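You operate a simulated robot arm through the tools that you are given. There is no shell and no other tool.

You are at the controls of a simulated robot arm. One attempt, no reset.

## Task
Stand the cup in the blue tray, stir it smooth, put it back.
Fine: the stick from the grey pot goes into the yellow pot. Set down upright: clear cup.

Only the result counts: the job must be done as asked and must still hold three seconds after the hand-in. Knocking over, shifting, dropping, spilling or breaking anything else fails it.

## Robot
A 6-joint arm with a two-finger parallel gripper, fixed in place. Base frame: the origin is at the foot of the arm, x ahead of it, y to its left, z up; the work surface is at about z = 0. Readings come in m, rad, newtons and seconds.
With the tool pointing down near the work surface it reaches from about 0.18 to 0.46 m from the base axis. Its first joint turns from -1.222 to 1.222 rad. Payload 1.9 kg.
Tool frame: the origin (TCP) lies between the finger pads and is the grasp point; the fingertips stand 0.023 m ahead of it; z points along the fingers, y is the line along which they close. Largest opening 0.094 m; finger width 0.038, thickness 0.01; the body of the gripper, 0.054 by 0.096 m, starts 0.039 m behind the TCP.
Orientation is told as [roll, pitch, yaw] about the base's x, y, z axes, in that order, counted from this pose: with the fingers straight down and closing along the base's y, the tool's x points along the base's -x, its y along +y and its z along -z.

## Interface
- The arm moves only by the tool arm_command. Its argument "plan" is a list of rows, each an object of numbers (a shift or turn left out is 0, a gripper value left out holds the last): "tx", "ty", "tz": the shift along the tool's x, y, z in cm; "wx", "wy", "wz": the turn, a rotation vector about the tool's x, y, z in degrees; "claw": the finger opening in cm, from 0 to 9.4. In form: [{"tx": .., "ty": .., "tz": .., "wx": .., "wy": .., "wz": .., "claw": ..}, ...]. A call has 1 to 20 rows; each row shifts and turns the commanded pose from where the row before left it, along the tool's axes as they then stand. Rows are played at 5 a second. More than 0.05 m and 0.15 rad between two rows, or a gripper value outside its range, and nothing of the call is played. Where a pose cannot be reached the arm comes as near as it can. A force on the tool above 40 N (or 10 N above the force at the start of the call, whichever is more), or a blocked arm, ends the call early, and 0.2 s more pass. The fingers move at their own pace (about 0.108 m/s each) and stop on an object; they squeeze with about 28 N. The grip force told is the motor's: it shows also when the fingers shut on nothing. Time passes only in rows, and 0.2 s behind the last, so rows that do not move let the fingers close. The reply holds the time, the measured pose of the TCP, the force on the tool along the base axes, the opening and the grip force, in the units named above and with some noise, with the torque about the TCP (base axes, N m) and any sound that the robot's microphone picked up.
- Cameras (640 x 400 px; columns grow to the right, rows downward): "scene" is fixed at [0.0435, 0.3095, 0.4154]; the picture's right is [-0.86, -0.52, 0.00], its down [-0.34, 0.56, -0.75] and it looks along [0.39, -0.65, -0.66] (base axes); focal length 214 px, centre (320, 200). "wrist" rides on the gripper at [0.086, 0.016, -0.075] in the tool frame; the picture's right is [-0.18, 0.98, 0.00], its down [-0.58, -0.11, -0.81] and it looks along [-0.79, -0.15, 0.59] (tool axes); focal length 243 px, centre (320, 200). There is no depth. A picture from a camera that has moved, and an enlarged one, comes with that camera's place and axes in the base frame and with its lens.
- capture(camera): a new picture of that camera. The clock stands still meanwhile.
- zoom(camera, box): a new picture of the part [left, top, right, bottom] of that camera's present view, enlarged. The clock stands still meanwhile.
- sign_off(): hands the job in; it is judged then, once.

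Places have to be worked out from the pictures, the camera data and where the tool is seen. Open the gripper and draw the arm clear of the work before you hand the job in, unless the task says otherwise.

The tools are called after ">>>" by a JSON object that holds its "name" and its "arguments". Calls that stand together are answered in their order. arm_command: Moves the arm, as the interface text tells. Its arguments: {"type":"object","properties":{"plan":{"type":"array","items":{"type":"object","properties":{"tx":{"type":"number"},"ty":{"type":"number"},"tz":{"type":"number"},"wx":{"type":"number"},"wy":{"type":"number"},"wz":{"type":"number"},"claw":{"type":"number"}}}}},"required":["plan"]} The other tools are called the same way: capture (camera) takes a picture; zoom (camera, box) takes an enlarged picture of a part of a camera's view; sign_off () hands the job in.

At the start:

```text
time_s: 0.0
tcp_pos: [0.3205, -0.0775, 0.3096]
tcp_rot: [0.0, -0.002, 0.001]
ft_force: [0.8, 0.6, 0.7]
torque: [-0.01, -0.02, 0.03]
finger_gap: 0.0939
gripper_force: 0.0
```

scene: 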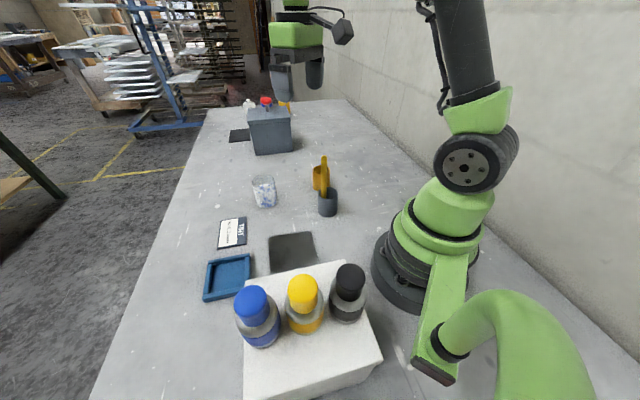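
wrist: 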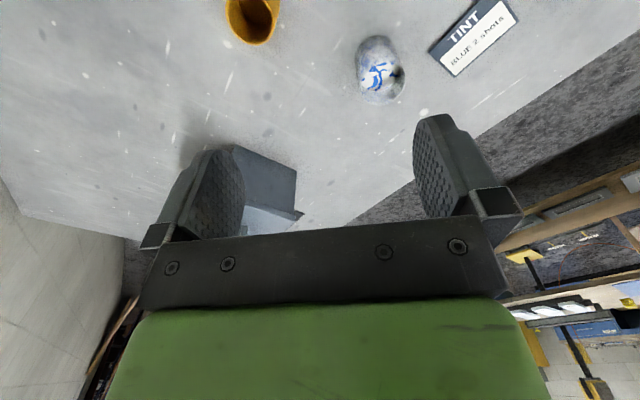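

The scene shows a clear cup with blue-and-white contents, a grey pot, a yellow pot, a blue tray, a TINT card and three bottles. I'll zoom in on these before moving anything.

>>> {"name": "zoom", "arguments": {"camera": "scene", "box": [230, 140, 360, 230]}}

>>> {"name": "zoom", "arguments": {"camera": "scene", "box": [180, 200, 390, 340]}}

>>> {"name": "zoom", "arguments": {"camera": "scene", "box": [210, 80, 330, 160]}}

>>> {"name": "zoom", "arguments": {"camera": "wrist", "box": [200, 0, 540, 130]}}

```text
4.44 times, centred on (295, 185) of scene
camera zoom: at [0.0435, 0.3095, 0.4154], right [-0.86, -0.52, 0.0], down [-0.34, 0.56, -0.75], along [0.39, -0.65, -0.66], focal length 953 px, centre (431, 267)
```

zoom: 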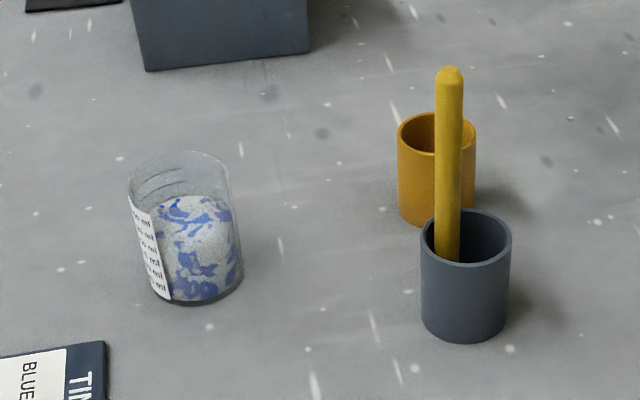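

```text
2.86 times, centred on (285, 270) of scene
camera zoom: at [0.0435, 0.3095, 0.4154], right [-0.86, -0.52, 0.0], down [-0.34, 0.56, -0.75], along [0.39, -0.65, -0.66], focal length 613 px, centre (420, 0)
```

zoom: 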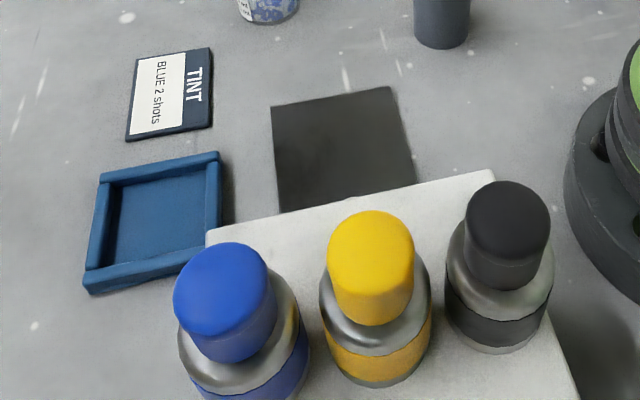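

```text
5.00 times, centred on (270, 120) of scene
camera zoom: at [0.0435, 0.3095, 0.4154], right [-0.86, -0.52, 0.0], down [-0.34, 0.56, -0.75], along [0.39, -0.65, -0.66], focal length 1072 px, centre (570, 600)
```

zoom: 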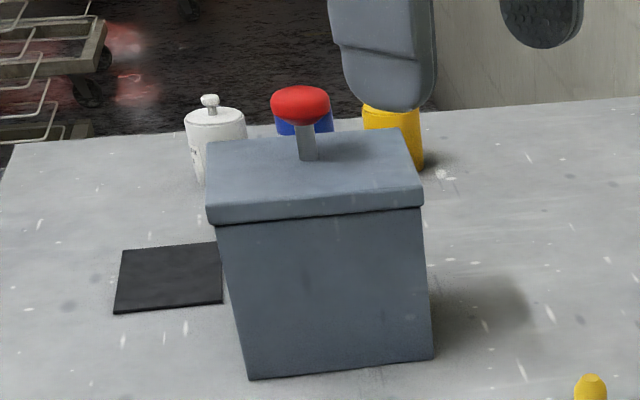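

```text
1.88 times, centred on (370, 65) of wrist
camera zoom: at [0.2353, -0.0611, 0.3843], right [0.18, 0.98, 0.0], down [0.58, -0.11, 0.81], along [0.79, -0.15, -0.59], focal length 457 px, centre (226, 454)
```

zoom: 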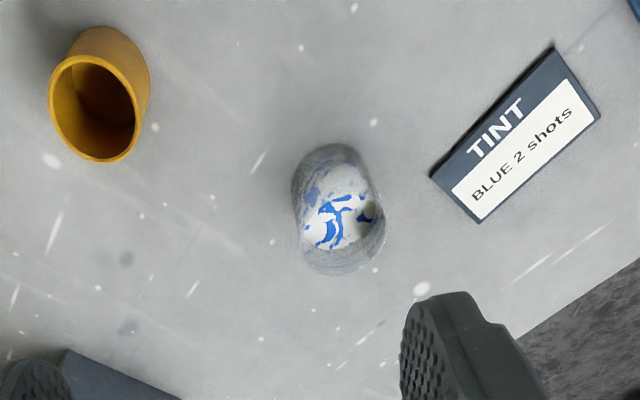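

The cup stands at about (0.407, -0.010) and is roughly 8 cm tall. I put the grey pot at about (0.248, -0.069) with a stick about 17 cm long, the yellow pot at about (0.318, -0.157), and the tray at about (0.329, 0.21). I'll hover above the cup and take new pictures to refine this.

>>> {"name": "arm_command", "arguments": {"plan": [{"tx": -2.16, "ty": 1.69, "tz": 2.5, "claw": 9.4}, {"tx": -2.16, "ty": 1.69, "tz": 2.5}, {"tx": -2.16, "ty": 1.69, "tz": 2.5}, {"tx": -2.16, "ty": 1.69, "tz": 2.5}, {"tx": 0}]}}

>>> {"name": "capture", "arguments": {"camera": "wrist"}}

>>> {"name": "capture", "arguments": {"camera": "scene"}}

```text
time_s: 1.2
tcp_pos: [0.409, -0.0091, 0.2091]
tcp_rot: [0.0, -0.002, -0.002]
ft_force: [0.1, 1.0, -0.3]
torque: [0.0, -0.02, 0.02]
finger_gap: 0.094
gripper_force: 0.1
```

```text
taken
camera wrist: at [0.3229, 0.0074, 0.2838], right [0.19, 0.98, 0.0], down [0.58, -0.11, 0.81], along [0.79, -0.15, -0.59], focal length 243 px, centre (320, 200)
```

wrist: 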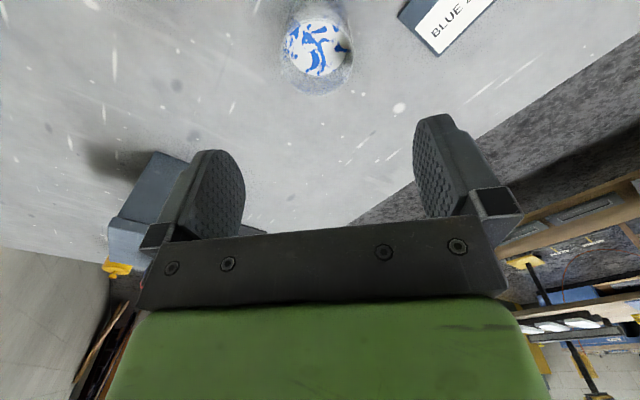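

```text
taken
```

scene: 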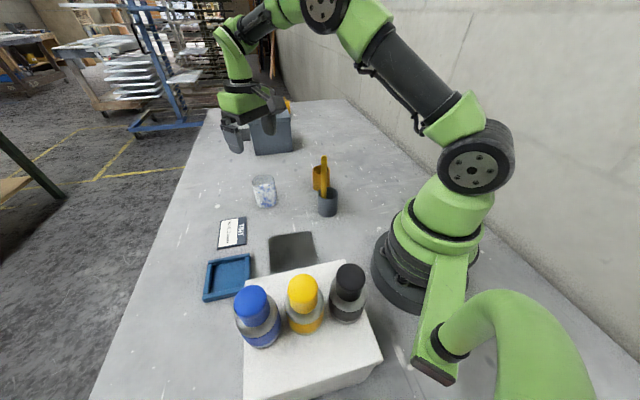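

I'm now over the cup. I'll zoom in with the wrist camera to fix its axis and width.

>>> {"name": "zoom", "arguments": {"camera": "wrist", "box": [250, 0, 410, 110]}}

>>> {"name": "zoom", "arguments": {"camera": "scene", "box": [240, 160, 290, 220]}}

>>> {"name": "zoom", "arguments": {"camera": "scene", "box": [300, 145, 350, 225]}}

```text
3.64 times, centred on (330, 55) of wrist
camera zoom: at [0.3229, 0.0074, 0.2838], right [0.19, 0.98, 0.0], down [0.58, -0.11, 0.81], along [0.79, -0.15, -0.59], focal length 882 px, centre (284, 727)
```

zoom: 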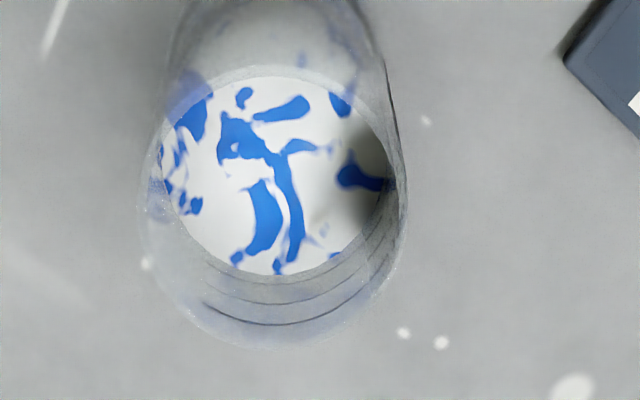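

```text
6.67 times, centred on (265, 190) of scene
camera zoom: at [0.0435, 0.3095, 0.4154], right [-0.86, -0.52, 0.0], down [-0.34, 0.56, -0.75], along [0.39, -0.65, -0.66], focal length 1430 px, centre (687, 267)
```

zoom: 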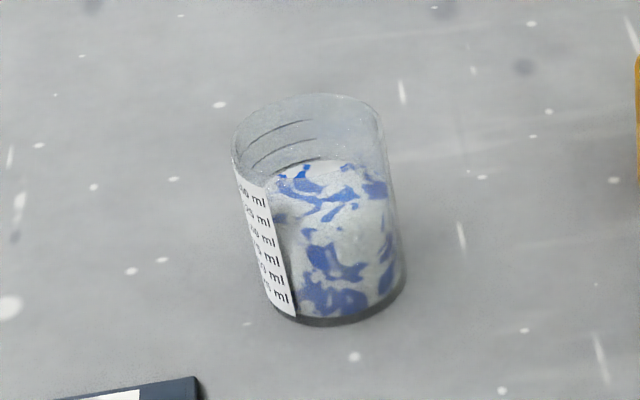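

```text
5.00 times, centred on (325, 185) of scene
camera zoom: at [0.0435, 0.3095, 0.4154], right [-0.86, -0.52, 0.0], down [-0.34, 0.56, -0.75], along [0.39, -0.65, -0.66], focal length 1072 px, centre (295, 275)
```

zoom: 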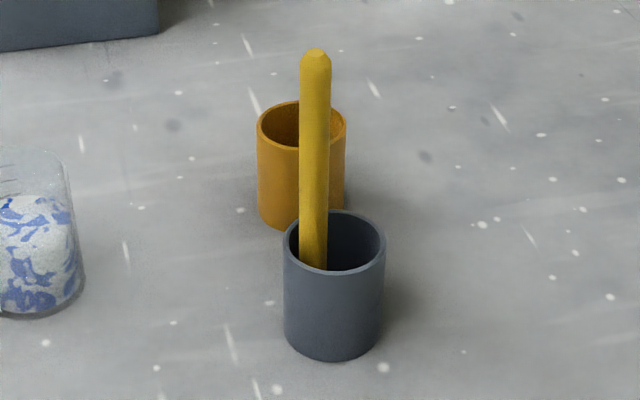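

The cup axis comes out at about (0.407, -0.010) with a rim diameter of about 6 cm, rim height about 0.08 m and paint surface at about 0.055 m. I'll go down to just above the rim and check the alignment.

>>> {"name": "arm_command", "arguments": {"plan": [{"tx": 0.2, "ty": -0.1, "tz": 2.5}, {"tz": 2.5}, {"tz": 2.5}, {"tz": 2.0}, {"tz": 0}]}}

>>> {"name": "capture", "arguments": {"camera": "wrist"}}

>>> {"name": "capture", "arguments": {"camera": "scene"}}

```text
time_s: 2.4
tcp_pos: [0.408, -0.0109, 0.1146]
tcp_rot: [-0.003, -0.001, -0.001]
ft_force: [0.2, 0.9, -0.7]
torque: [0.0, -0.02, 0.0]
finger_gap: 0.0938
gripper_force: 0.1
```

```text
taken
camera wrist: at [0.3201, 0.0055, 0.1892], right [0.19, 0.98, 0.0], down [0.58, -0.11, 0.81], along [0.79, -0.15, -0.59], focal length 243 px, centre (320, 200)
```

wrist: 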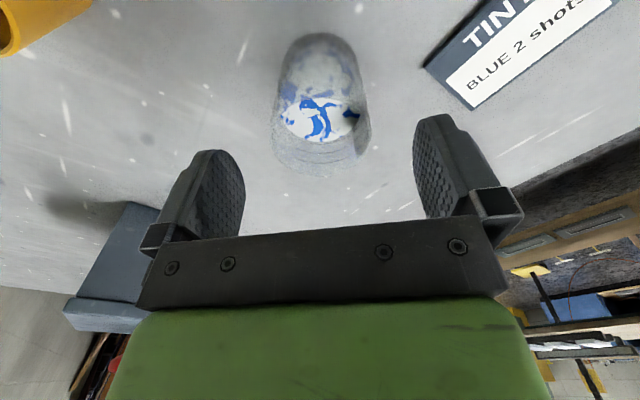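

```text
taken
```

scene: 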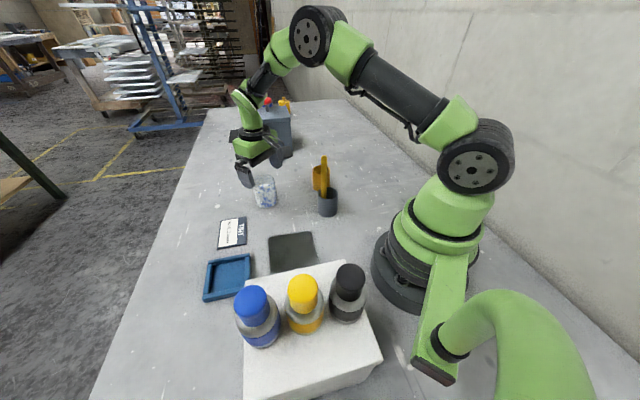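

The cup is centred between the fingers. I'll go down to TCP z of about 0.056 and close on it.

>>> {"name": "arm_command", "arguments": {"plan": [{"tz": 1.5}, {"tz": 1.5}, {"tz": 1.5}, {"tz": 1.35}, {"tz": 0}, {"tz": 0}]}}

>>> {"name": "capture", "arguments": {"camera": "wrist"}}

>>> {"name": "zoom", "arguments": {"camera": "scene", "box": [210, 110, 330, 225]}}

```text
time_s: 3.8
tcp_pos: [0.4054, -0.0108, 0.0562]
tcp_rot: [0.0, 0.0, 0.002]
ft_force: [-0.1, -1.1, 0.2]
torque: [0.02, 0.02, 0.01]
finger_gap: 0.0942
gripper_force: 0.0
```

```text
taken
camera wrist: at [0.3196, 0.0056, 0.131], right [0.18, 0.98, 0.0], down [0.58, -0.11, 0.81], along [0.79, -0.15, -0.59], focal length 243 px, centre (320, 200)
```

wrist: 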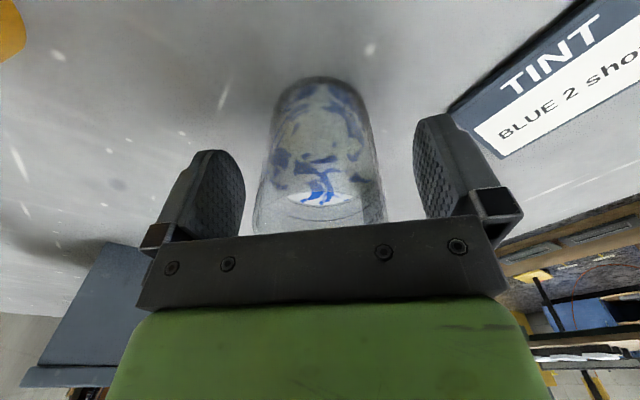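

```text
3.48 times, centred on (270, 168) of scene
camera zoom: at [0.0435, 0.3095, 0.4154], right [-0.86, -0.52, 0.0], down [-0.34, 0.56, -0.75], along [0.39, -0.65, -0.66], focal length 746 px, centre (494, 313)
```

zoom: 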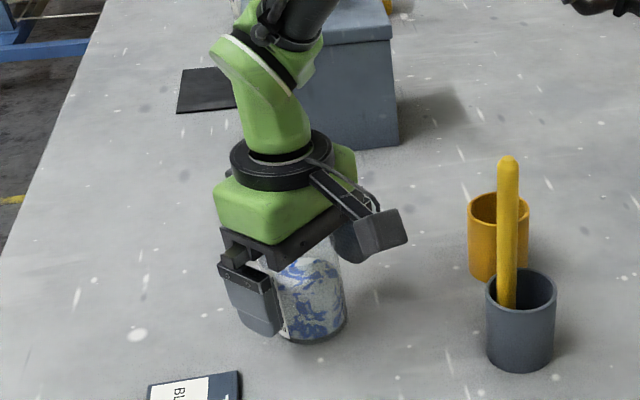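

The cup is centred and there is no contact. I'll close the fingers in steps and watch the gap and grip force.

>>> {"name": "arm_command", "arguments": {"plan": [{"claw": 7.5}, {"claw": 6.6}, {"claw": 6.2}, {"claw": 6.0}, {"claw": 5.8}, {"claw": 5.8}]}}

```text
time_s: 5.2
tcp_pos: [0.4077, -0.0106, 0.0568]
tcp_rot: [0.001, -0.001, 0.0]
ft_force: [-0.6, -0.5, -0.4]
torque: [-0.03, -0.01, -0.05]
finger_gap: 0.0592
gripper_force: 11.2
```

The fingers hold the cup at a gap of 59 mm with about 11 N. I'll squeeze a little more and lift slowly.

>>> {"name": "arm_command", "arguments": {"plan": [{"claw": 5.65}, {"claw": 5.65}, {"tz": -0.5}, {"tz": -0.8}, {"tz": -1.0}, {"tz": -1.0}, {"tz": 0}]}}

>>> {"name": "capture", "arguments": {"camera": "wrist"}}

>>> {"name": "zoom", "arguments": {"camera": "scene", "box": [210, 110, 330, 225]}}

```text
time_s: 6.8
tcp_pos: [0.4072, -0.0111, 0.0899]
tcp_rot: [0.0, -0.001, -0.001]
ft_force: [-1.0, 0.5, -0.6]
torque: [-0.01, 0.03, -0.01]
finger_gap: 0.0589
gripper_force: 28.0
```

```text
taken
camera wrist: at [0.3197, 0.0054, 0.1639], right [0.18, 0.98, 0.0], down [0.58, -0.11, 0.81], along [0.79, -0.15, -0.59], focal length 243 px, centre (320, 200)
```

wrist: 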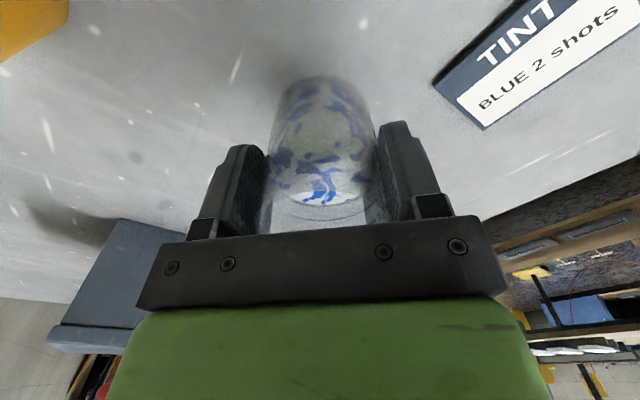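

```text
3.48 times, centred on (270, 168) of scene
camera zoom: at [0.0435, 0.3095, 0.4154], right [-0.86, -0.52, 0.0], down [-0.34, 0.56, -0.75], along [0.39, -0.65, -0.66], focal length 746 px, centre (494, 313)
```

zoom: 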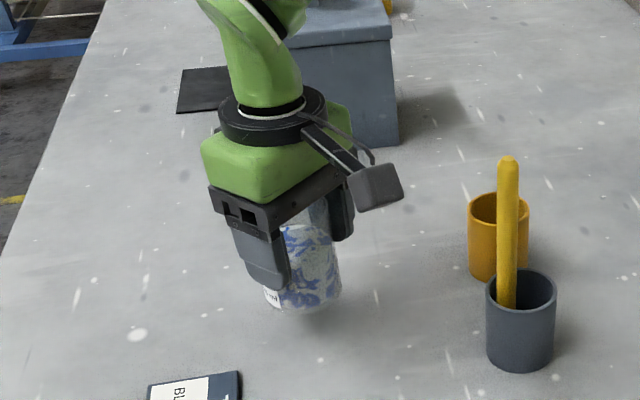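

The cup is held securely. From the pictures the tray looks turned about 45° and is only a bit larger than the cup base. I'll raise the cup, yaw the tool to +45° to line up with the tray, and zoom in on the tray and bottle area.

>>> {"name": "arm_command", "arguments": {"plan": [{"tz": -1.0}, {"tz": -1.5}, {"tz": -1.5}, {"tz": -1.5}, {"tz": -0.8}, {"wz": -4}, {"wz": -7}, {"wz": -7}, {"wz": -7}, {"wz": -7}, {"wz": -7}, {"wz": -6}, {"tz": 0}]}}

>>> {"name": "zoom", "arguments": {"camera": "scene", "box": [195, 245, 265, 310]}}

>>> {"name": "zoom", "arguments": {"camera": "scene", "box": [220, 250, 400, 400]}}

>>> {"name": "capture", "arguments": {"camera": "scene"}}

```text
time_s: 9.6
tcp_pos: [0.4054, -0.0106, 0.1519]
tcp_rot: [-0.001, -0.004, 0.785]
ft_force: [1.3, 0.4, -2.0]
torque: [0.01, 0.03, -0.02]
finger_gap: 0.0588
gripper_force: 27.6
```

```text
6.15 times, centred on (230, 278) of scene
camera zoom: at [0.0435, 0.3095, 0.4154], right [-0.86, -0.52, 0.0], down [-0.34, 0.56, -0.75], along [0.39, -0.65, -0.66], focal length 1320 px, centre (874, -277)
```

zoom: 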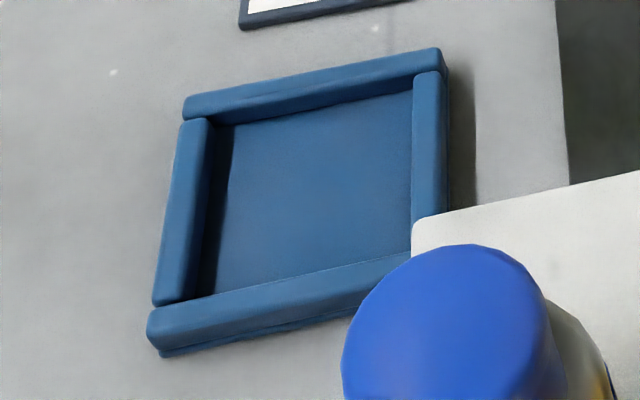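

```text
2.67 times, centred on (310, 325) of scene
camera zoom: at [0.0435, 0.3095, 0.4154], right [-0.86, -0.52, 0.0], down [-0.34, 0.56, -0.75], along [0.39, -0.65, -0.66], focal length 572 px, centre (347, -133)
```

zoom: 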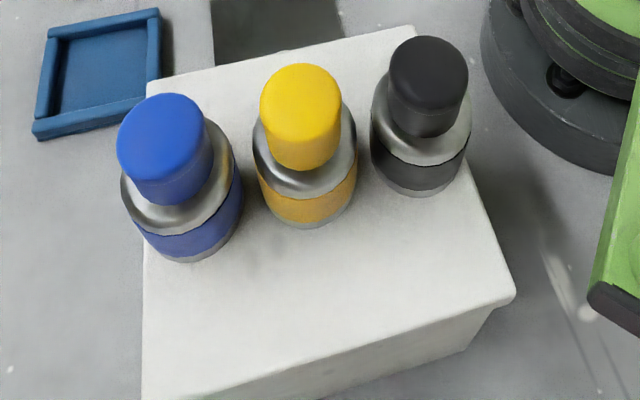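

```text
taken
```

scene: 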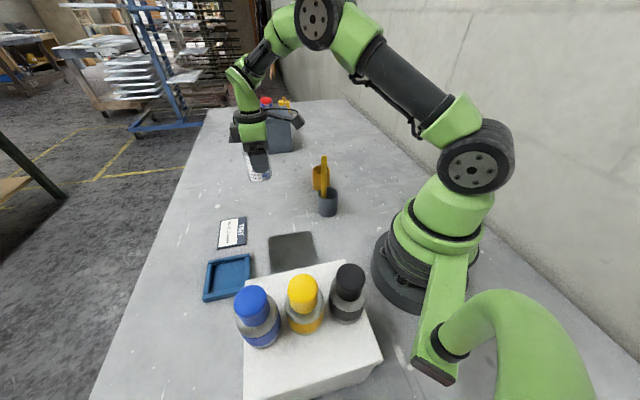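

With the scene zoom, the tray's inner square measures about 67 mm a side, centred at (0.322, 0.210), turned 45°, with walls about 1.5 cm high. The block's corner is near (0.24, 0.22), about 8 cm high, and the bottle tops are at about 0.19 m. I'll carry the cup level at z 0.15 to a spot just short of the tray and check with the wrist camera.

>>> {"name": "arm_command", "arguments": {"plan": [{"tx": -0.2, "ty": 0.9}, {"tx": -0.425, "ty": 1.798}, {"tx": -0.425, "ty": 1.798}, {"tx": -0.425, "ty": 1.798}, {"tx": -0.425, "ty": 1.798}, {"tx": -0.425, "ty": 1.798}, {"tx": -0.425, "ty": 1.798}, {"tx": -0.425, "ty": 1.798}, {"tx": -0.425, "ty": 1.798}, {"tx": -0.425, "ty": 1.798}, {"tx": -0.425, "ty": 1.798}, {"tx": -0.425, "ty": 1.798}, {"tx": -0.225, "ty": 0.9}, {"tx": 0}]}}

>>> {"name": "capture", "arguments": {"camera": "wrist"}}

>>> {"name": "capture", "arguments": {"camera": "scene"}}

```text
time_s: 12.6
tcp_pos: [0.2906, 0.1779, 0.1528]
tcp_rot: [0.0, -0.002, 0.787]
ft_force: [-0.7, -0.7, -1.6]
torque: [-0.01, -0.02, -0.02]
finger_gap: 0.0586
gripper_force: 27.3
```

```text
taken
camera wrist: at [0.217, 0.1288, 0.2272], right [-0.56, 0.83, 0.0], down [0.49, 0.33, 0.81], along [0.67, 0.46, -0.59], focal length 243 px, centre (320, 200)
```

wrist: 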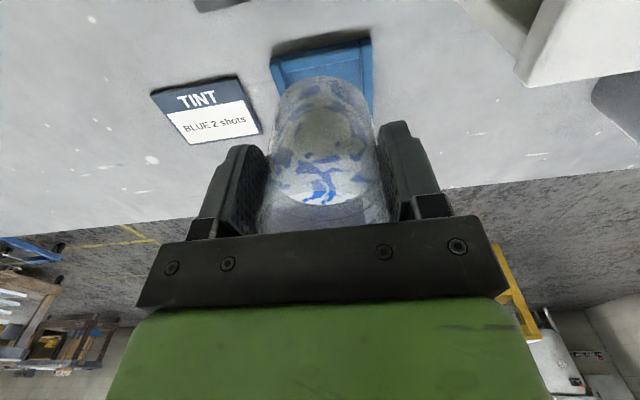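

```text
taken
```

scene: 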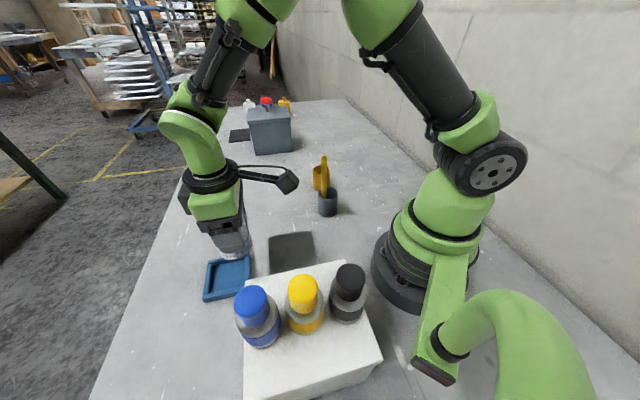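

The tray is visible behind and under the cup in the wrist view. I'll zoom in to measure it against the cup base.

>>> {"name": "zoom", "arguments": {"camera": "wrist", "box": [250, 20, 400, 120]}}

>>> {"name": "zoom", "arguments": {"camera": "scene", "box": [180, 170, 280, 310]}}

```text
4.00 times, centred on (325, 70) of wrist
camera zoom: at [0.217, 0.1288, 0.2272], right [-0.56, 0.83, 0.0], down [0.49, 0.33, 0.81], along [0.67, 0.46, -0.59], focal length 970 px, centre (300, 720)
```

zoom: 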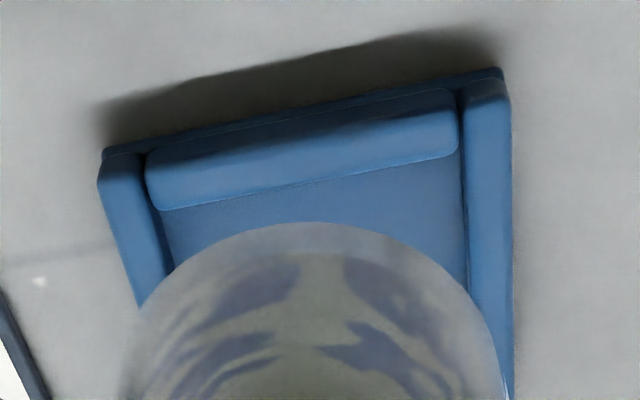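

```text
2.86 times, centred on (230, 240) of scene
camera zoom: at [0.0435, 0.3095, 0.4154], right [-0.86, -0.52, 0.0], down [-0.34, 0.56, -0.75], along [0.39, -0.65, -0.66], focal length 613 px, centre (577, 86)
```

zoom: 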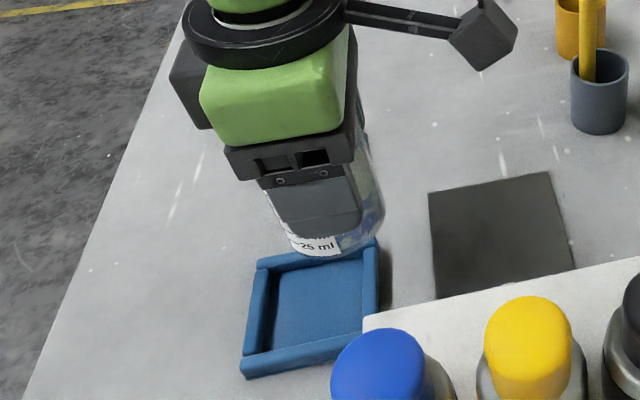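

Both views put the tray centre at about (0.322, 0.2095). I'll move over it with the cup centred and lower to just above the tray walls, then verify.

>>> {"name": "arm_command", "arguments": {"plan": [{"tx": -0.7}, {"tx": -1.2}, {"tx": -1.2}, {"tx": -1.1}, {"tz": 0}, {"tz": 1.2}, {"tz": 1.4}, {"tz": 1.4}, {"tz": 1.0}, {"tz": 0}]}}

>>> {"name": "zoom", "arguments": {"camera": "wrist", "box": [220, 0, 420, 130]}}

>>> {"name": "zoom", "arguments": {"camera": "scene", "box": [180, 200, 280, 310]}}

```text
time_s: 14.8
tcp_pos: [0.3198, 0.2078, 0.1026]
tcp_rot: [0.001, 0.001, 0.785]
ft_force: [-0.7, 0.1, -1.6]
torque: [-0.02, 0.01, -0.06]
finger_gap: 0.0591
gripper_force: 27.2
```

```text
3.08 times, centred on (320, 65) of wrist
camera zoom: at [0.2466, 0.1581, 0.1771], right [-0.56, 0.83, 0.0], down [0.49, 0.33, 0.81], along [0.67, 0.46, -0.59], focal length 746 px, centre (320, 615)
```

zoom: 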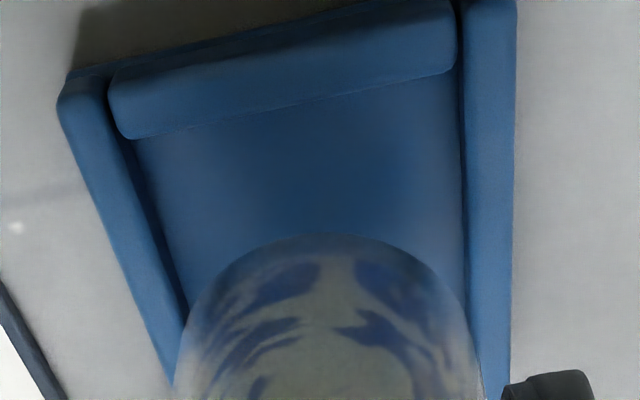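

```text
3.64 times, centred on (230, 255) of scene
camera zoom: at [0.0435, 0.3095, 0.4154], right [-0.86, -0.52, 0.0], down [-0.34, 0.56, -0.75], along [0.39, -0.65, -0.66], focal length 780 px, centre (647, 0)
```

zoom: 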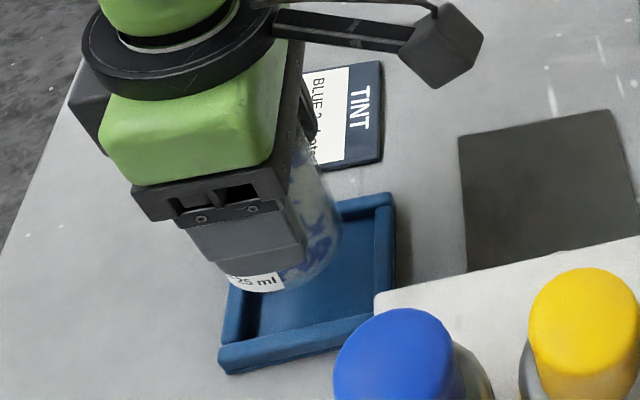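

The cup centre reads about (0.322, 0.211), within 2–3 mm of the tray centre. I'll trim back 1 mm and lower carefully to just above the floor.

>>> {"name": "arm_command", "arguments": {"plan": [{"tx": 0.12, "tz": 0.8}, {"tz": 1.0}, {"tz": 1.0}, {"tz": 0.6}, {"tz": 0}]}}

>>> {"name": "zoom", "arguments": {"camera": "scene", "box": [190, 230, 270, 310]}}

>>> {"name": "capture", "arguments": {"camera": "wrist"}}

```text
time_s: 16.0
tcp_pos: [0.3185, 0.2064, 0.0684]
tcp_rot: [0.0, 0.0, 0.785]
ft_force: [-0.5, -0.1, -2.0]
torque: [-0.02, -0.01, 0.0]
finger_gap: 0.059
gripper_force: 28.2
```

```text
5.00 times, centred on (230, 270) of scene
camera zoom: at [0.0435, 0.3095, 0.4154], right [-0.86, -0.52, 0.0], down [-0.34, 0.56, -0.75], along [0.39, -0.65, -0.66], focal length 1072 px, centre (770, -150)
```

zoom: 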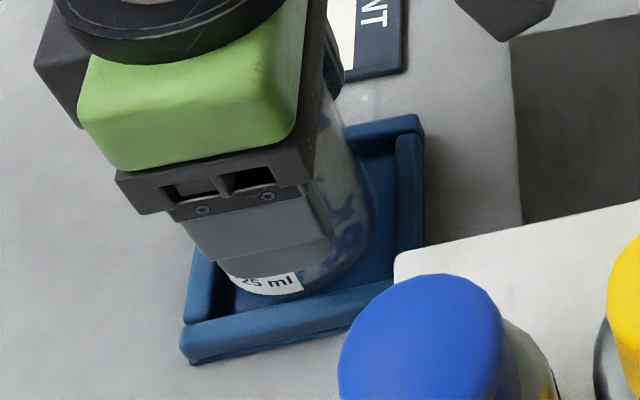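

```text
taken
camera wrist: at [0.2458, 0.1567, 0.1429], right [-0.56, 0.83, 0.0], down [0.49, 0.33, 0.81], along [0.67, 0.46, -0.59], focal length 243 px, centre (320, 200)
```

wrist: 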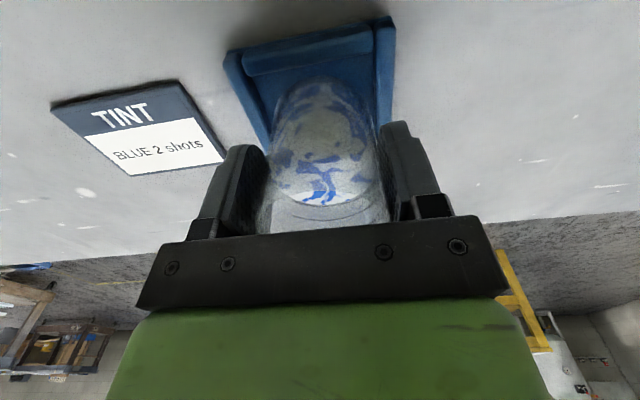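

The cup base sits between the tray walls. I'll lower it in small steps and watch for contact.

>>> {"name": "arm_command", "arguments": {"plan": [{"tz": 0.2}, {"tz": 0.2}, {"tz": 0.1}, {"tz": 0}]}}

```text
time_s: 17.0
tcp_pos: [0.3178, 0.207, 0.0639]
tcp_rot: [0.0, -0.003, 0.784]
ft_force: [-0.2, -0.6, -2.0]
torque: [-0.07, 0.07, -0.01]
finger_gap: 0.0586
gripper_force: 27.8
```

No contact yet: the vertical force still reads -2.0 N. I'll keep going down in 1.5 mm steps.

>>> {"name": "arm_command", "arguments": {"plan": [{"tz": 0.15}, {"tz": 0}]}}

>>> {"name": "arm_command", "arguments": {"plan": [{"tz": 0.15}, {"tz": 0}]}}

```text
time_s: 17.6
tcp_pos: [0.3177, 0.2063, 0.0618]
tcp_rot: [0.0, -0.002, 0.784]
ft_force: [-1.7, 0.0, 1.5]
torque: [-0.03, 0.09, 0.02]
finger_gap: 0.0587
gripper_force: 28.3
```

```text
time_s: 18.2
tcp_pos: [0.3192, 0.2063, 0.0606]
tcp_rot: [-0.002, -0.003, 0.782]
ft_force: [-3.8, -2.4, 16.5]
torque: [0.07, 0.11, 0.12]
finger_gap: 0.059
gripper_force: 27.9
```

Contact came at about z 0.0615, so the tray floor is about 5 mm high. I'll ease up 1 mm to remove the preload and then release slowly.

>>> {"name": "arm_command", "arguments": {"plan": [{"tz": -0.1}, {"tz": 0}, {"claw": 6.0}, {"claw": 6.3}, {"claw": 6.8}, {"claw": 7.4}, {"tz": 0}]}}

>>> {"name": "capture", "arguments": {"camera": "wrist"}}

>>> {"name": "zoom", "arguments": {"camera": "scene", "box": [190, 230, 270, 310]}}

```text
time_s: 19.8
tcp_pos: [0.3173, 0.2072, 0.0622]
tcp_rot: [0.001, -0.003, 0.783]
ft_force: [-0.8, 0.7, 0.1]
torque: [0.02, 0.02, 0.02]
finger_gap: 0.0742
gripper_force: 0.1
```

```text
taken
camera wrist: at [0.2457, 0.157, 0.136], right [-0.56, 0.83, 0.0], down [0.49, 0.33, 0.81], along [0.67, 0.46, -0.59], focal length 243 px, centre (320, 200)
```

wrist: 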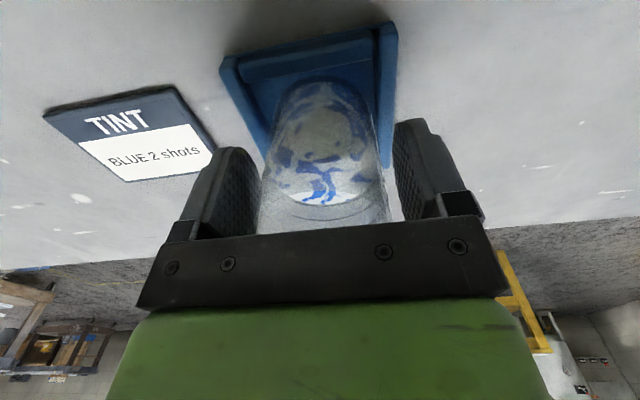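

```text
5.00 times, centred on (230, 270) of scene
camera zoom: at [0.0435, 0.3095, 0.4154], right [-0.86, -0.52, 0.0], down [-0.34, 0.56, -0.75], along [0.39, -0.65, -0.66], focal length 1072 px, centre (770, -150)
```

zoom: 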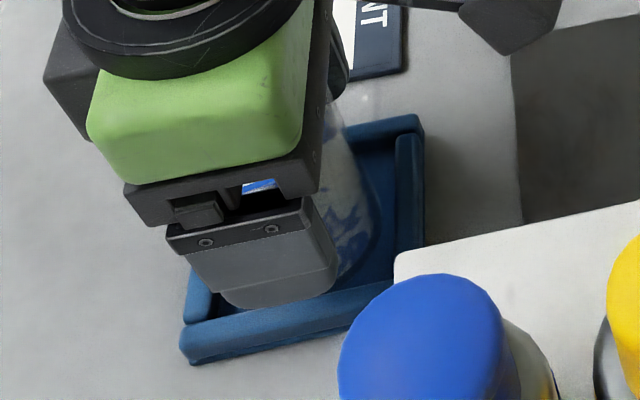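

The cup stands upright and free in the tray. I'll rise straight up and clear of it.

>>> {"name": "arm_command", "arguments": {"plan": [{"tz": -1.0}, {"tz": -2.5}, {"tz": -3.0}, {"tz": -4.0}, {"tz": -4.0}, {"tz": -4.0}, {"tz": -3.0}, {"tz": 0}]}}

>>> {"name": "capture", "arguments": {"camera": "wrist"}}

>>> {"name": "zoom", "arguments": {"camera": "scene", "box": [180, 215, 280, 310]}}

```text
time_s: 21.6
tcp_pos: [0.3194, 0.2073, 0.2753]
tcp_rot: [0.001, -0.003, 0.786]
ft_force: [0.8, -0.7, -0.1]
torque: [0.01, 0.02, 0.01]
finger_gap: 0.074
gripper_force: 0.1
```

```text
taken
camera wrist: at [0.2461, 0.1572, 0.3504], right [-0.56, 0.83, 0.0], down [0.49, 0.33, 0.81], along [0.67, 0.46, -0.59], focal length 243 px, centre (320, 200)
```

wrist: 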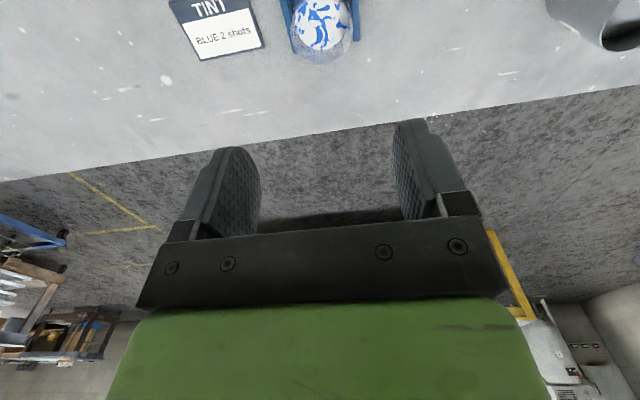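

```text
4.21 times, centred on (230, 262) of scene
camera zoom: at [0.0435, 0.3095, 0.4154], right [-0.86, -0.52, 0.0], down [-0.34, 0.56, -0.75], along [0.39, -0.65, -0.66], focal length 903 px, centre (699, -63)
```

zoom: 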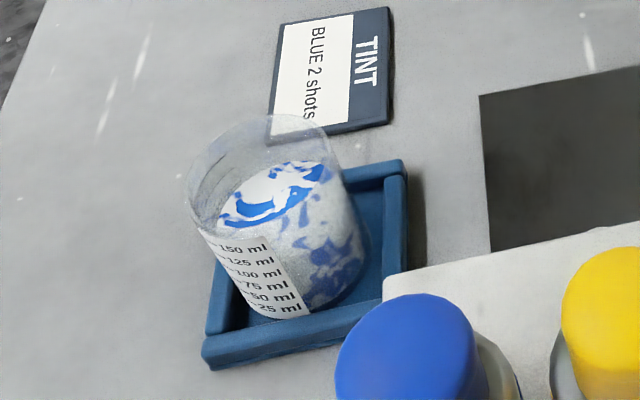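

The cup is upright and settled in the tray, and the paint is still streaky. Next I'll move to the base side of the grey pot at z 0.30 and look at the stick with the wrist camera.

>>> {"name": "arm_command", "arguments": {"plan": [{"tx": 2.6, "ty": -1.117, "tz": -0.3}, {"tx": 2.6, "ty": -1.117, "tz": -0.3}, {"tx": 2.6, "ty": -1.117, "tz": -0.3}, {"tx": 2.6, "ty": -1.117, "tz": -0.3}, {"tx": 2.6, "ty": -1.117, "tz": -0.3}, {"tx": 2.6, "ty": -1.117, "tz": -0.3}, {"tx": 2.6, "ty": -1.117, "tz": -0.3}, {"tx": 2.6, "ty": -1.117, "tz": -0.3}, {"tx": 2.6, "ty": -1.117}, {"tx": 2.5, "ty": -1.117}, {"wz": 7.5}, {"wz": 7.5}, {"wz": 7.5}, {"wz": 7.5}, {"wz": 7.5}, {"wz": 7.5}, {"tz": 0}]}}

>>> {"name": "capture", "arguments": {"camera": "wrist"}}

>>> {"name": "capture", "arguments": {"camera": "scene"}}

```text
time_s: 25.2
tcp_pos: [0.214, -0.0563, 0.2995]
tcp_rot: [0.001, -0.002, -0.003]
ft_force: [0.3, 0.1, -0.1]
torque: [0.01, -0.03, 0.02]
finger_gap: 0.074
gripper_force: 0.1
```

```text
taken
camera wrist: at [0.1275, -0.0394, 0.3748], right [0.19, 0.98, 0.0], down [0.58, -0.11, 0.81], along [0.79, -0.15, -0.59], focal length 243 px, centre (320, 200)
```

wrist: 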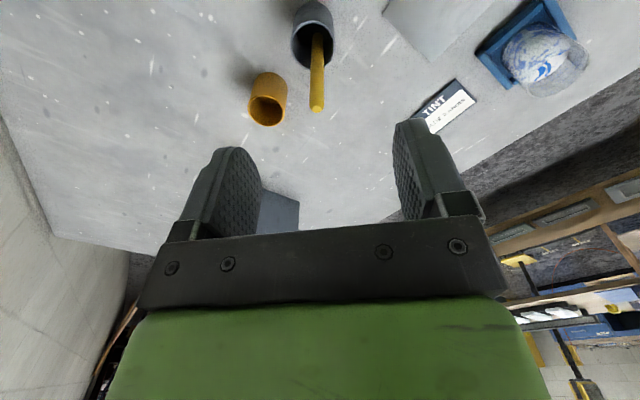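

```text
taken
```

scene: 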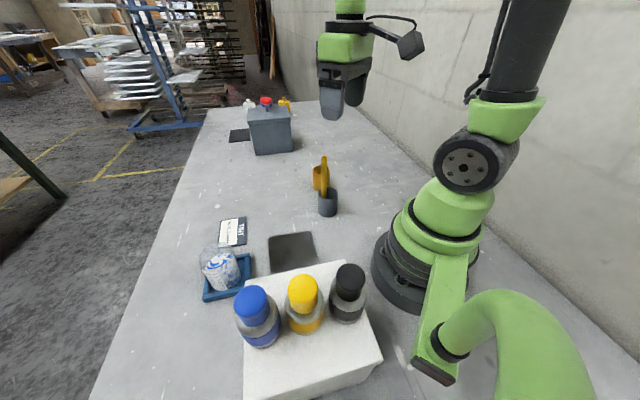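

The stick and both pots are in the wrist view. I'll zoom in from both cameras to triangulate the stick's axis.

>>> {"name": "zoom", "arguments": {"camera": "wrist", "box": [230, 0, 370, 140]}}

>>> {"name": "zoom", "arguments": {"camera": "scene", "box": [295, 145, 355, 225]}}

```text
2.86 times, centred on (300, 70) of wrist
camera zoom: at [0.1275, -0.0394, 0.3748], right [0.19, 0.98, 0.0], down [0.58, -0.11, 0.81], along [0.79, -0.15, -0.59], focal length 693 px, centre (377, 571)
```

zoom: 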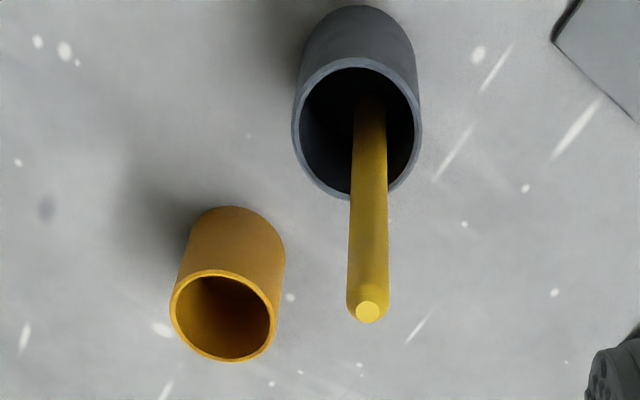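

```text
5.00 times, centred on (325, 185) of scene
camera zoom: at [0.0435, 0.3095, 0.4154], right [-0.86, -0.52, 0.0], down [-0.34, 0.56, -0.75], along [0.39, -0.65, -0.66], focal length 1072 px, centre (295, 275)
```

zoom: 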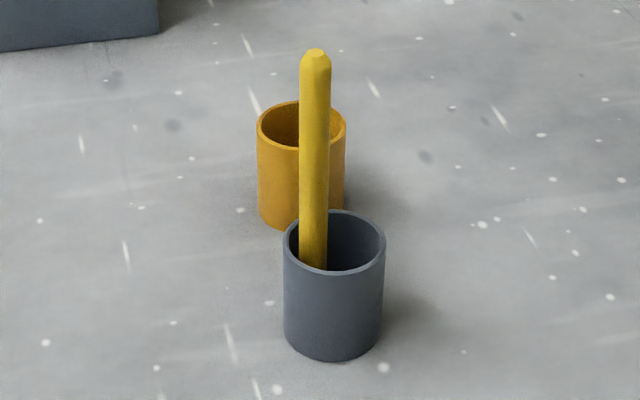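

Triangulating from both cameras, the stick is nearly vertical. Its top is at about (0.260, -0.068, 0.168) and it is about 14 mm thick, standing against the +x side of the grey pot. I'll hover directly over it with the fingers still above its top and verify.

>>> {"name": "arm_command", "arguments": {"plan": [{"tx": -1.5, "ty": -0.4}, {"tx": -1.6, "ty": -0.4}, {"tx": -1.5, "ty": -0.37}, {"tz": 2.5}, {"tz": 2.5}, {"tz": 2.5}, {"tz": 0}]}}

>>> {"name": "capture", "arguments": {"camera": "wrist"}}

>>> {"name": "zoom", "arguments": {"camera": "scene", "box": [275, 90, 375, 225]}}

```text
time_s: 26.8
tcp_pos: [0.26, -0.0678, 0.2235]
tcp_rot: [0.0, -0.001, -0.003]
ft_force: [0.3, 1.4, 0.0]
torque: [0.02, 0.0, 0.0]
finger_gap: 0.0737
gripper_force: 0.0
```

```text
taken
camera wrist: at [0.174, -0.0514, 0.2987], right [0.19, 0.98, 0.0], down [0.58, -0.11, 0.81], along [0.79, -0.15, -0.59], focal length 243 px, centre (320, 200)
```

wrist: 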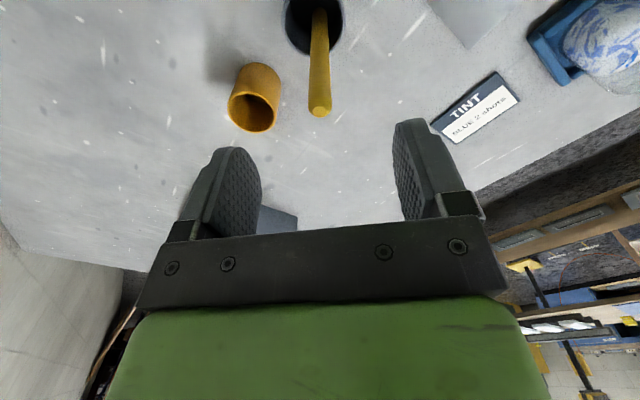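

```text
2.96 times, centred on (325, 158) of scene
camera zoom: at [0.0435, 0.3095, 0.4154], right [-0.86, -0.52, 0.0], down [-0.34, 0.56, -0.75], along [0.39, -0.65, -0.66], focal length 636 px, centre (305, 326)
```

zoom: 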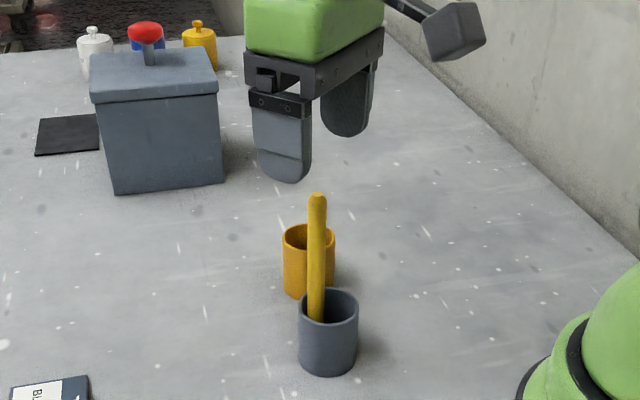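

The stick lies right on the gripper's axis in the wrist view. I'll descend around it to TCP z of about 0.135.

>>> {"name": "arm_command", "arguments": {"plan": [{"tz": 1.8}, {"tz": 2.0}, {"tz": 2.0}, {"tz": 1.8}, {"tz": 1.2}, {"tz": 0}]}}

>>> {"name": "capture", "arguments": {"camera": "wrist"}}

>>> {"name": "zoom", "arguments": {"camera": "scene", "box": [275, 110, 375, 225]}}

```text
time_s: 28.2
tcp_pos: [0.2601, -0.0674, 0.1366]
tcp_rot: [0.001, 0.0, 0.0]
ft_force: [-0.9, 0.4, -0.2]
torque: [0.0, 0.0, 0.01]
finger_gap: 0.0738
gripper_force: 0.1
```

```text
taken
camera wrist: at [0.1742, -0.0509, 0.2111], right [0.18, 0.98, 0.0], down [0.58, -0.11, 0.81], along [0.79, -0.15, -0.59], focal length 243 px, centre (320, 200)
```

wrist: 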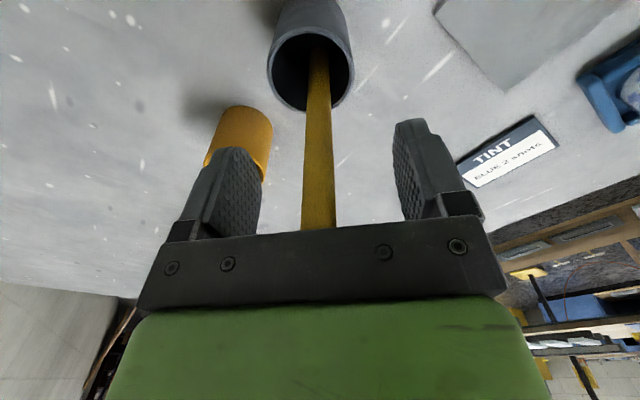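

```text
3.48 times, centred on (325, 168) of scene
camera zoom: at [0.0435, 0.3095, 0.4154], right [-0.86, -0.52, 0.0], down [-0.34, 0.56, -0.75], along [0.39, -0.65, -0.66], focal length 746 px, centre (303, 313)
```

zoom: 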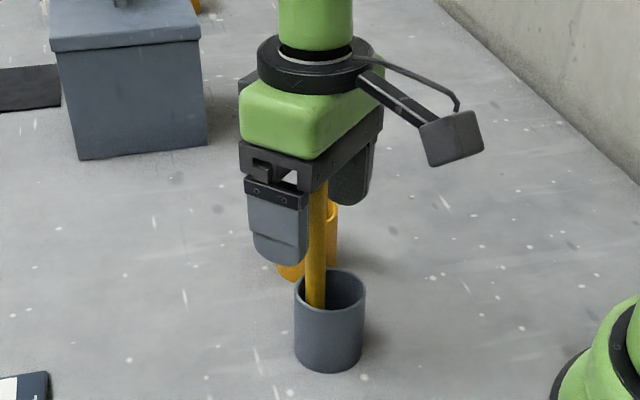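

The stick sits midway between the fingers with the palm just above its top. I'll close gently.

>>> {"name": "arm_command", "arguments": {"plan": [{"claw": 5.0}, {"claw": 3.0}, {"claw": 2.2}, {"claw": 1.8}, {"claw": 1.5}, {"claw": 1.3}, {"claw": 1.1}, {"claw": 0.9}, {"claw": 0.9}]}}

>>> {"name": "capture", "arguments": {"camera": "wrist"}}

>>> {"name": "zoom", "arguments": {"camera": "scene", "box": [275, 110, 375, 225]}}

```text
time_s: 30.2
tcp_pos: [0.2607, -0.0679, 0.1369]
tcp_rot: [0.0, -0.001, 0.0]
ft_force: [-0.5, -0.3, 0.6]
torque: [-0.01, -0.01, 0.0]
finger_gap: 0.014
gripper_force: 27.6
```

```text
taken
camera wrist: at [0.1743, -0.051, 0.2113], right [0.18, 0.98, 0.0], down [0.58, -0.11, 0.81], along [0.79, -0.15, -0.59], focal length 243 px, centre (320, 200)
```

wrist: 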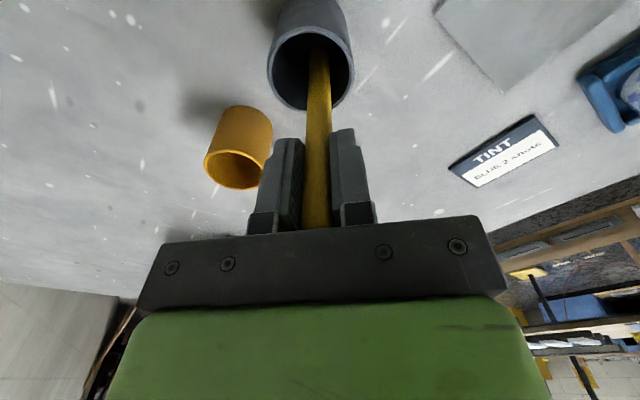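

```text
3.48 times, centred on (325, 168) of scene
camera zoom: at [0.0435, 0.3095, 0.4154], right [-0.86, -0.52, 0.0], down [-0.34, 0.56, -0.75], along [0.39, -0.65, -0.66], focal length 746 px, centre (303, 313)
```

zoom: 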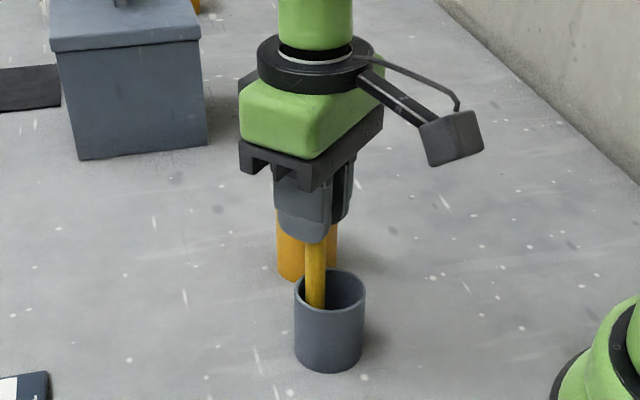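

The stick is gripped at 14 mm and the pot hasn't moved. I'll lift straight up slowly.

>>> {"name": "arm_command", "arguments": {"plan": [{"tz": -0.5}, {"tz": -0.8}, {"tz": -1.0}, {"tz": -1.5}, {"tz": -1.5}, {"tz": -1.5}, {"tz": -2.0}, {"tz": -2.0}, {"tz": -2.0}, {"tz": -1.5}, {"tz": 0}]}}

>>> {"name": "capture", "arguments": {"camera": "wrist"}}

>>> {"name": "capture", "arguments": {"camera": "scene"}}

```text
time_s: 32.6
tcp_pos: [0.2594, -0.068, 0.28]
tcp_rot: [-0.001, -0.002, 0.0]
ft_force: [0.2, -0.5, -0.7]
torque: [0.01, 0.02, -0.01]
finger_gap: 0.0141
gripper_force: 28.3
```

```text
taken
camera wrist: at [0.1733, -0.0518, 0.3543], right [0.18, 0.98, 0.0], down [0.58, -0.11, 0.81], along [0.79, -0.15, -0.59], focal length 243 px, centre (320, 200)
```

wrist: 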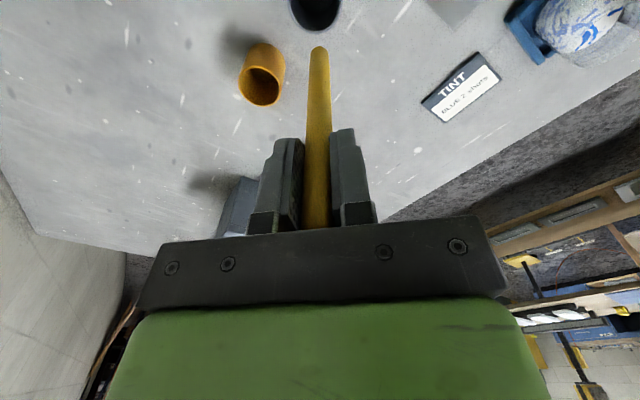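

```text
taken
```

scene: 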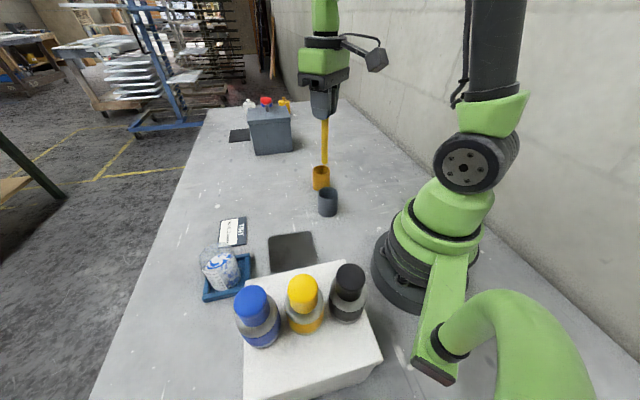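

The stick is out of the pot and hanging straight. I'll measure where its lower tip is relative to the TCP.

>>> {"name": "zoom", "arguments": {"camera": "wrist", "box": [270, 20, 370, 140]}}

>>> {"name": "zoom", "arguments": {"camera": "scene", "box": [290, 80, 360, 220]}}

>>> {"name": "zoom", "arguments": {"camera": "scene", "box": [185, 215, 275, 310]}}

```text
3.33 times, centred on (320, 80) of wrist
camera zoom: at [0.1733, -0.0518, 0.3543], right [0.18, 0.98, 0.0], down [0.58, -0.11, 0.81], along [0.79, -0.15, -0.59], focal length 809 px, centre (320, 600)
```

zoom: 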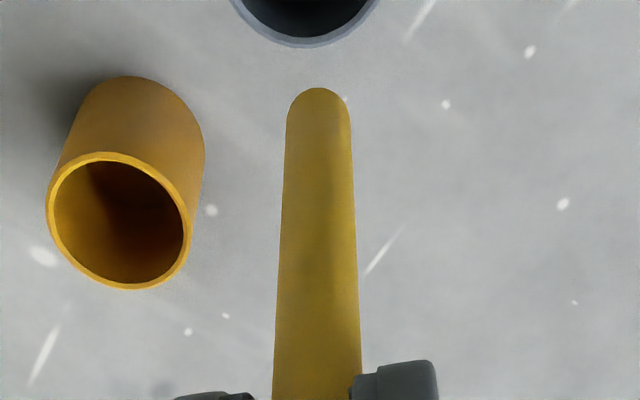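

```text
2.86 times, centred on (325, 150) of scene
camera zoom: at [0.0435, 0.3095, 0.4154], right [-0.86, -0.52, 0.0], down [-0.34, 0.56, -0.75], along [0.39, -0.65, -0.66], focal length 613 px, centre (306, 343)
```

zoom: 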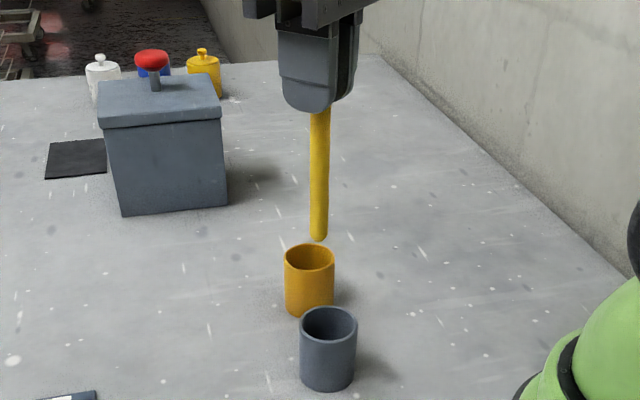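

```text
4.21 times, centred on (230, 262) of scene
camera zoom: at [0.0435, 0.3095, 0.4154], right [-0.86, -0.52, 0.0], down [-0.34, 0.56, -0.75], along [0.39, -0.65, -0.66], focal length 903 px, centre (699, -63)
```

zoom: 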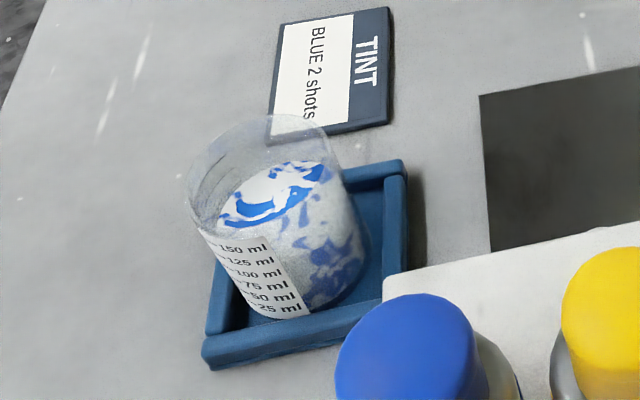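

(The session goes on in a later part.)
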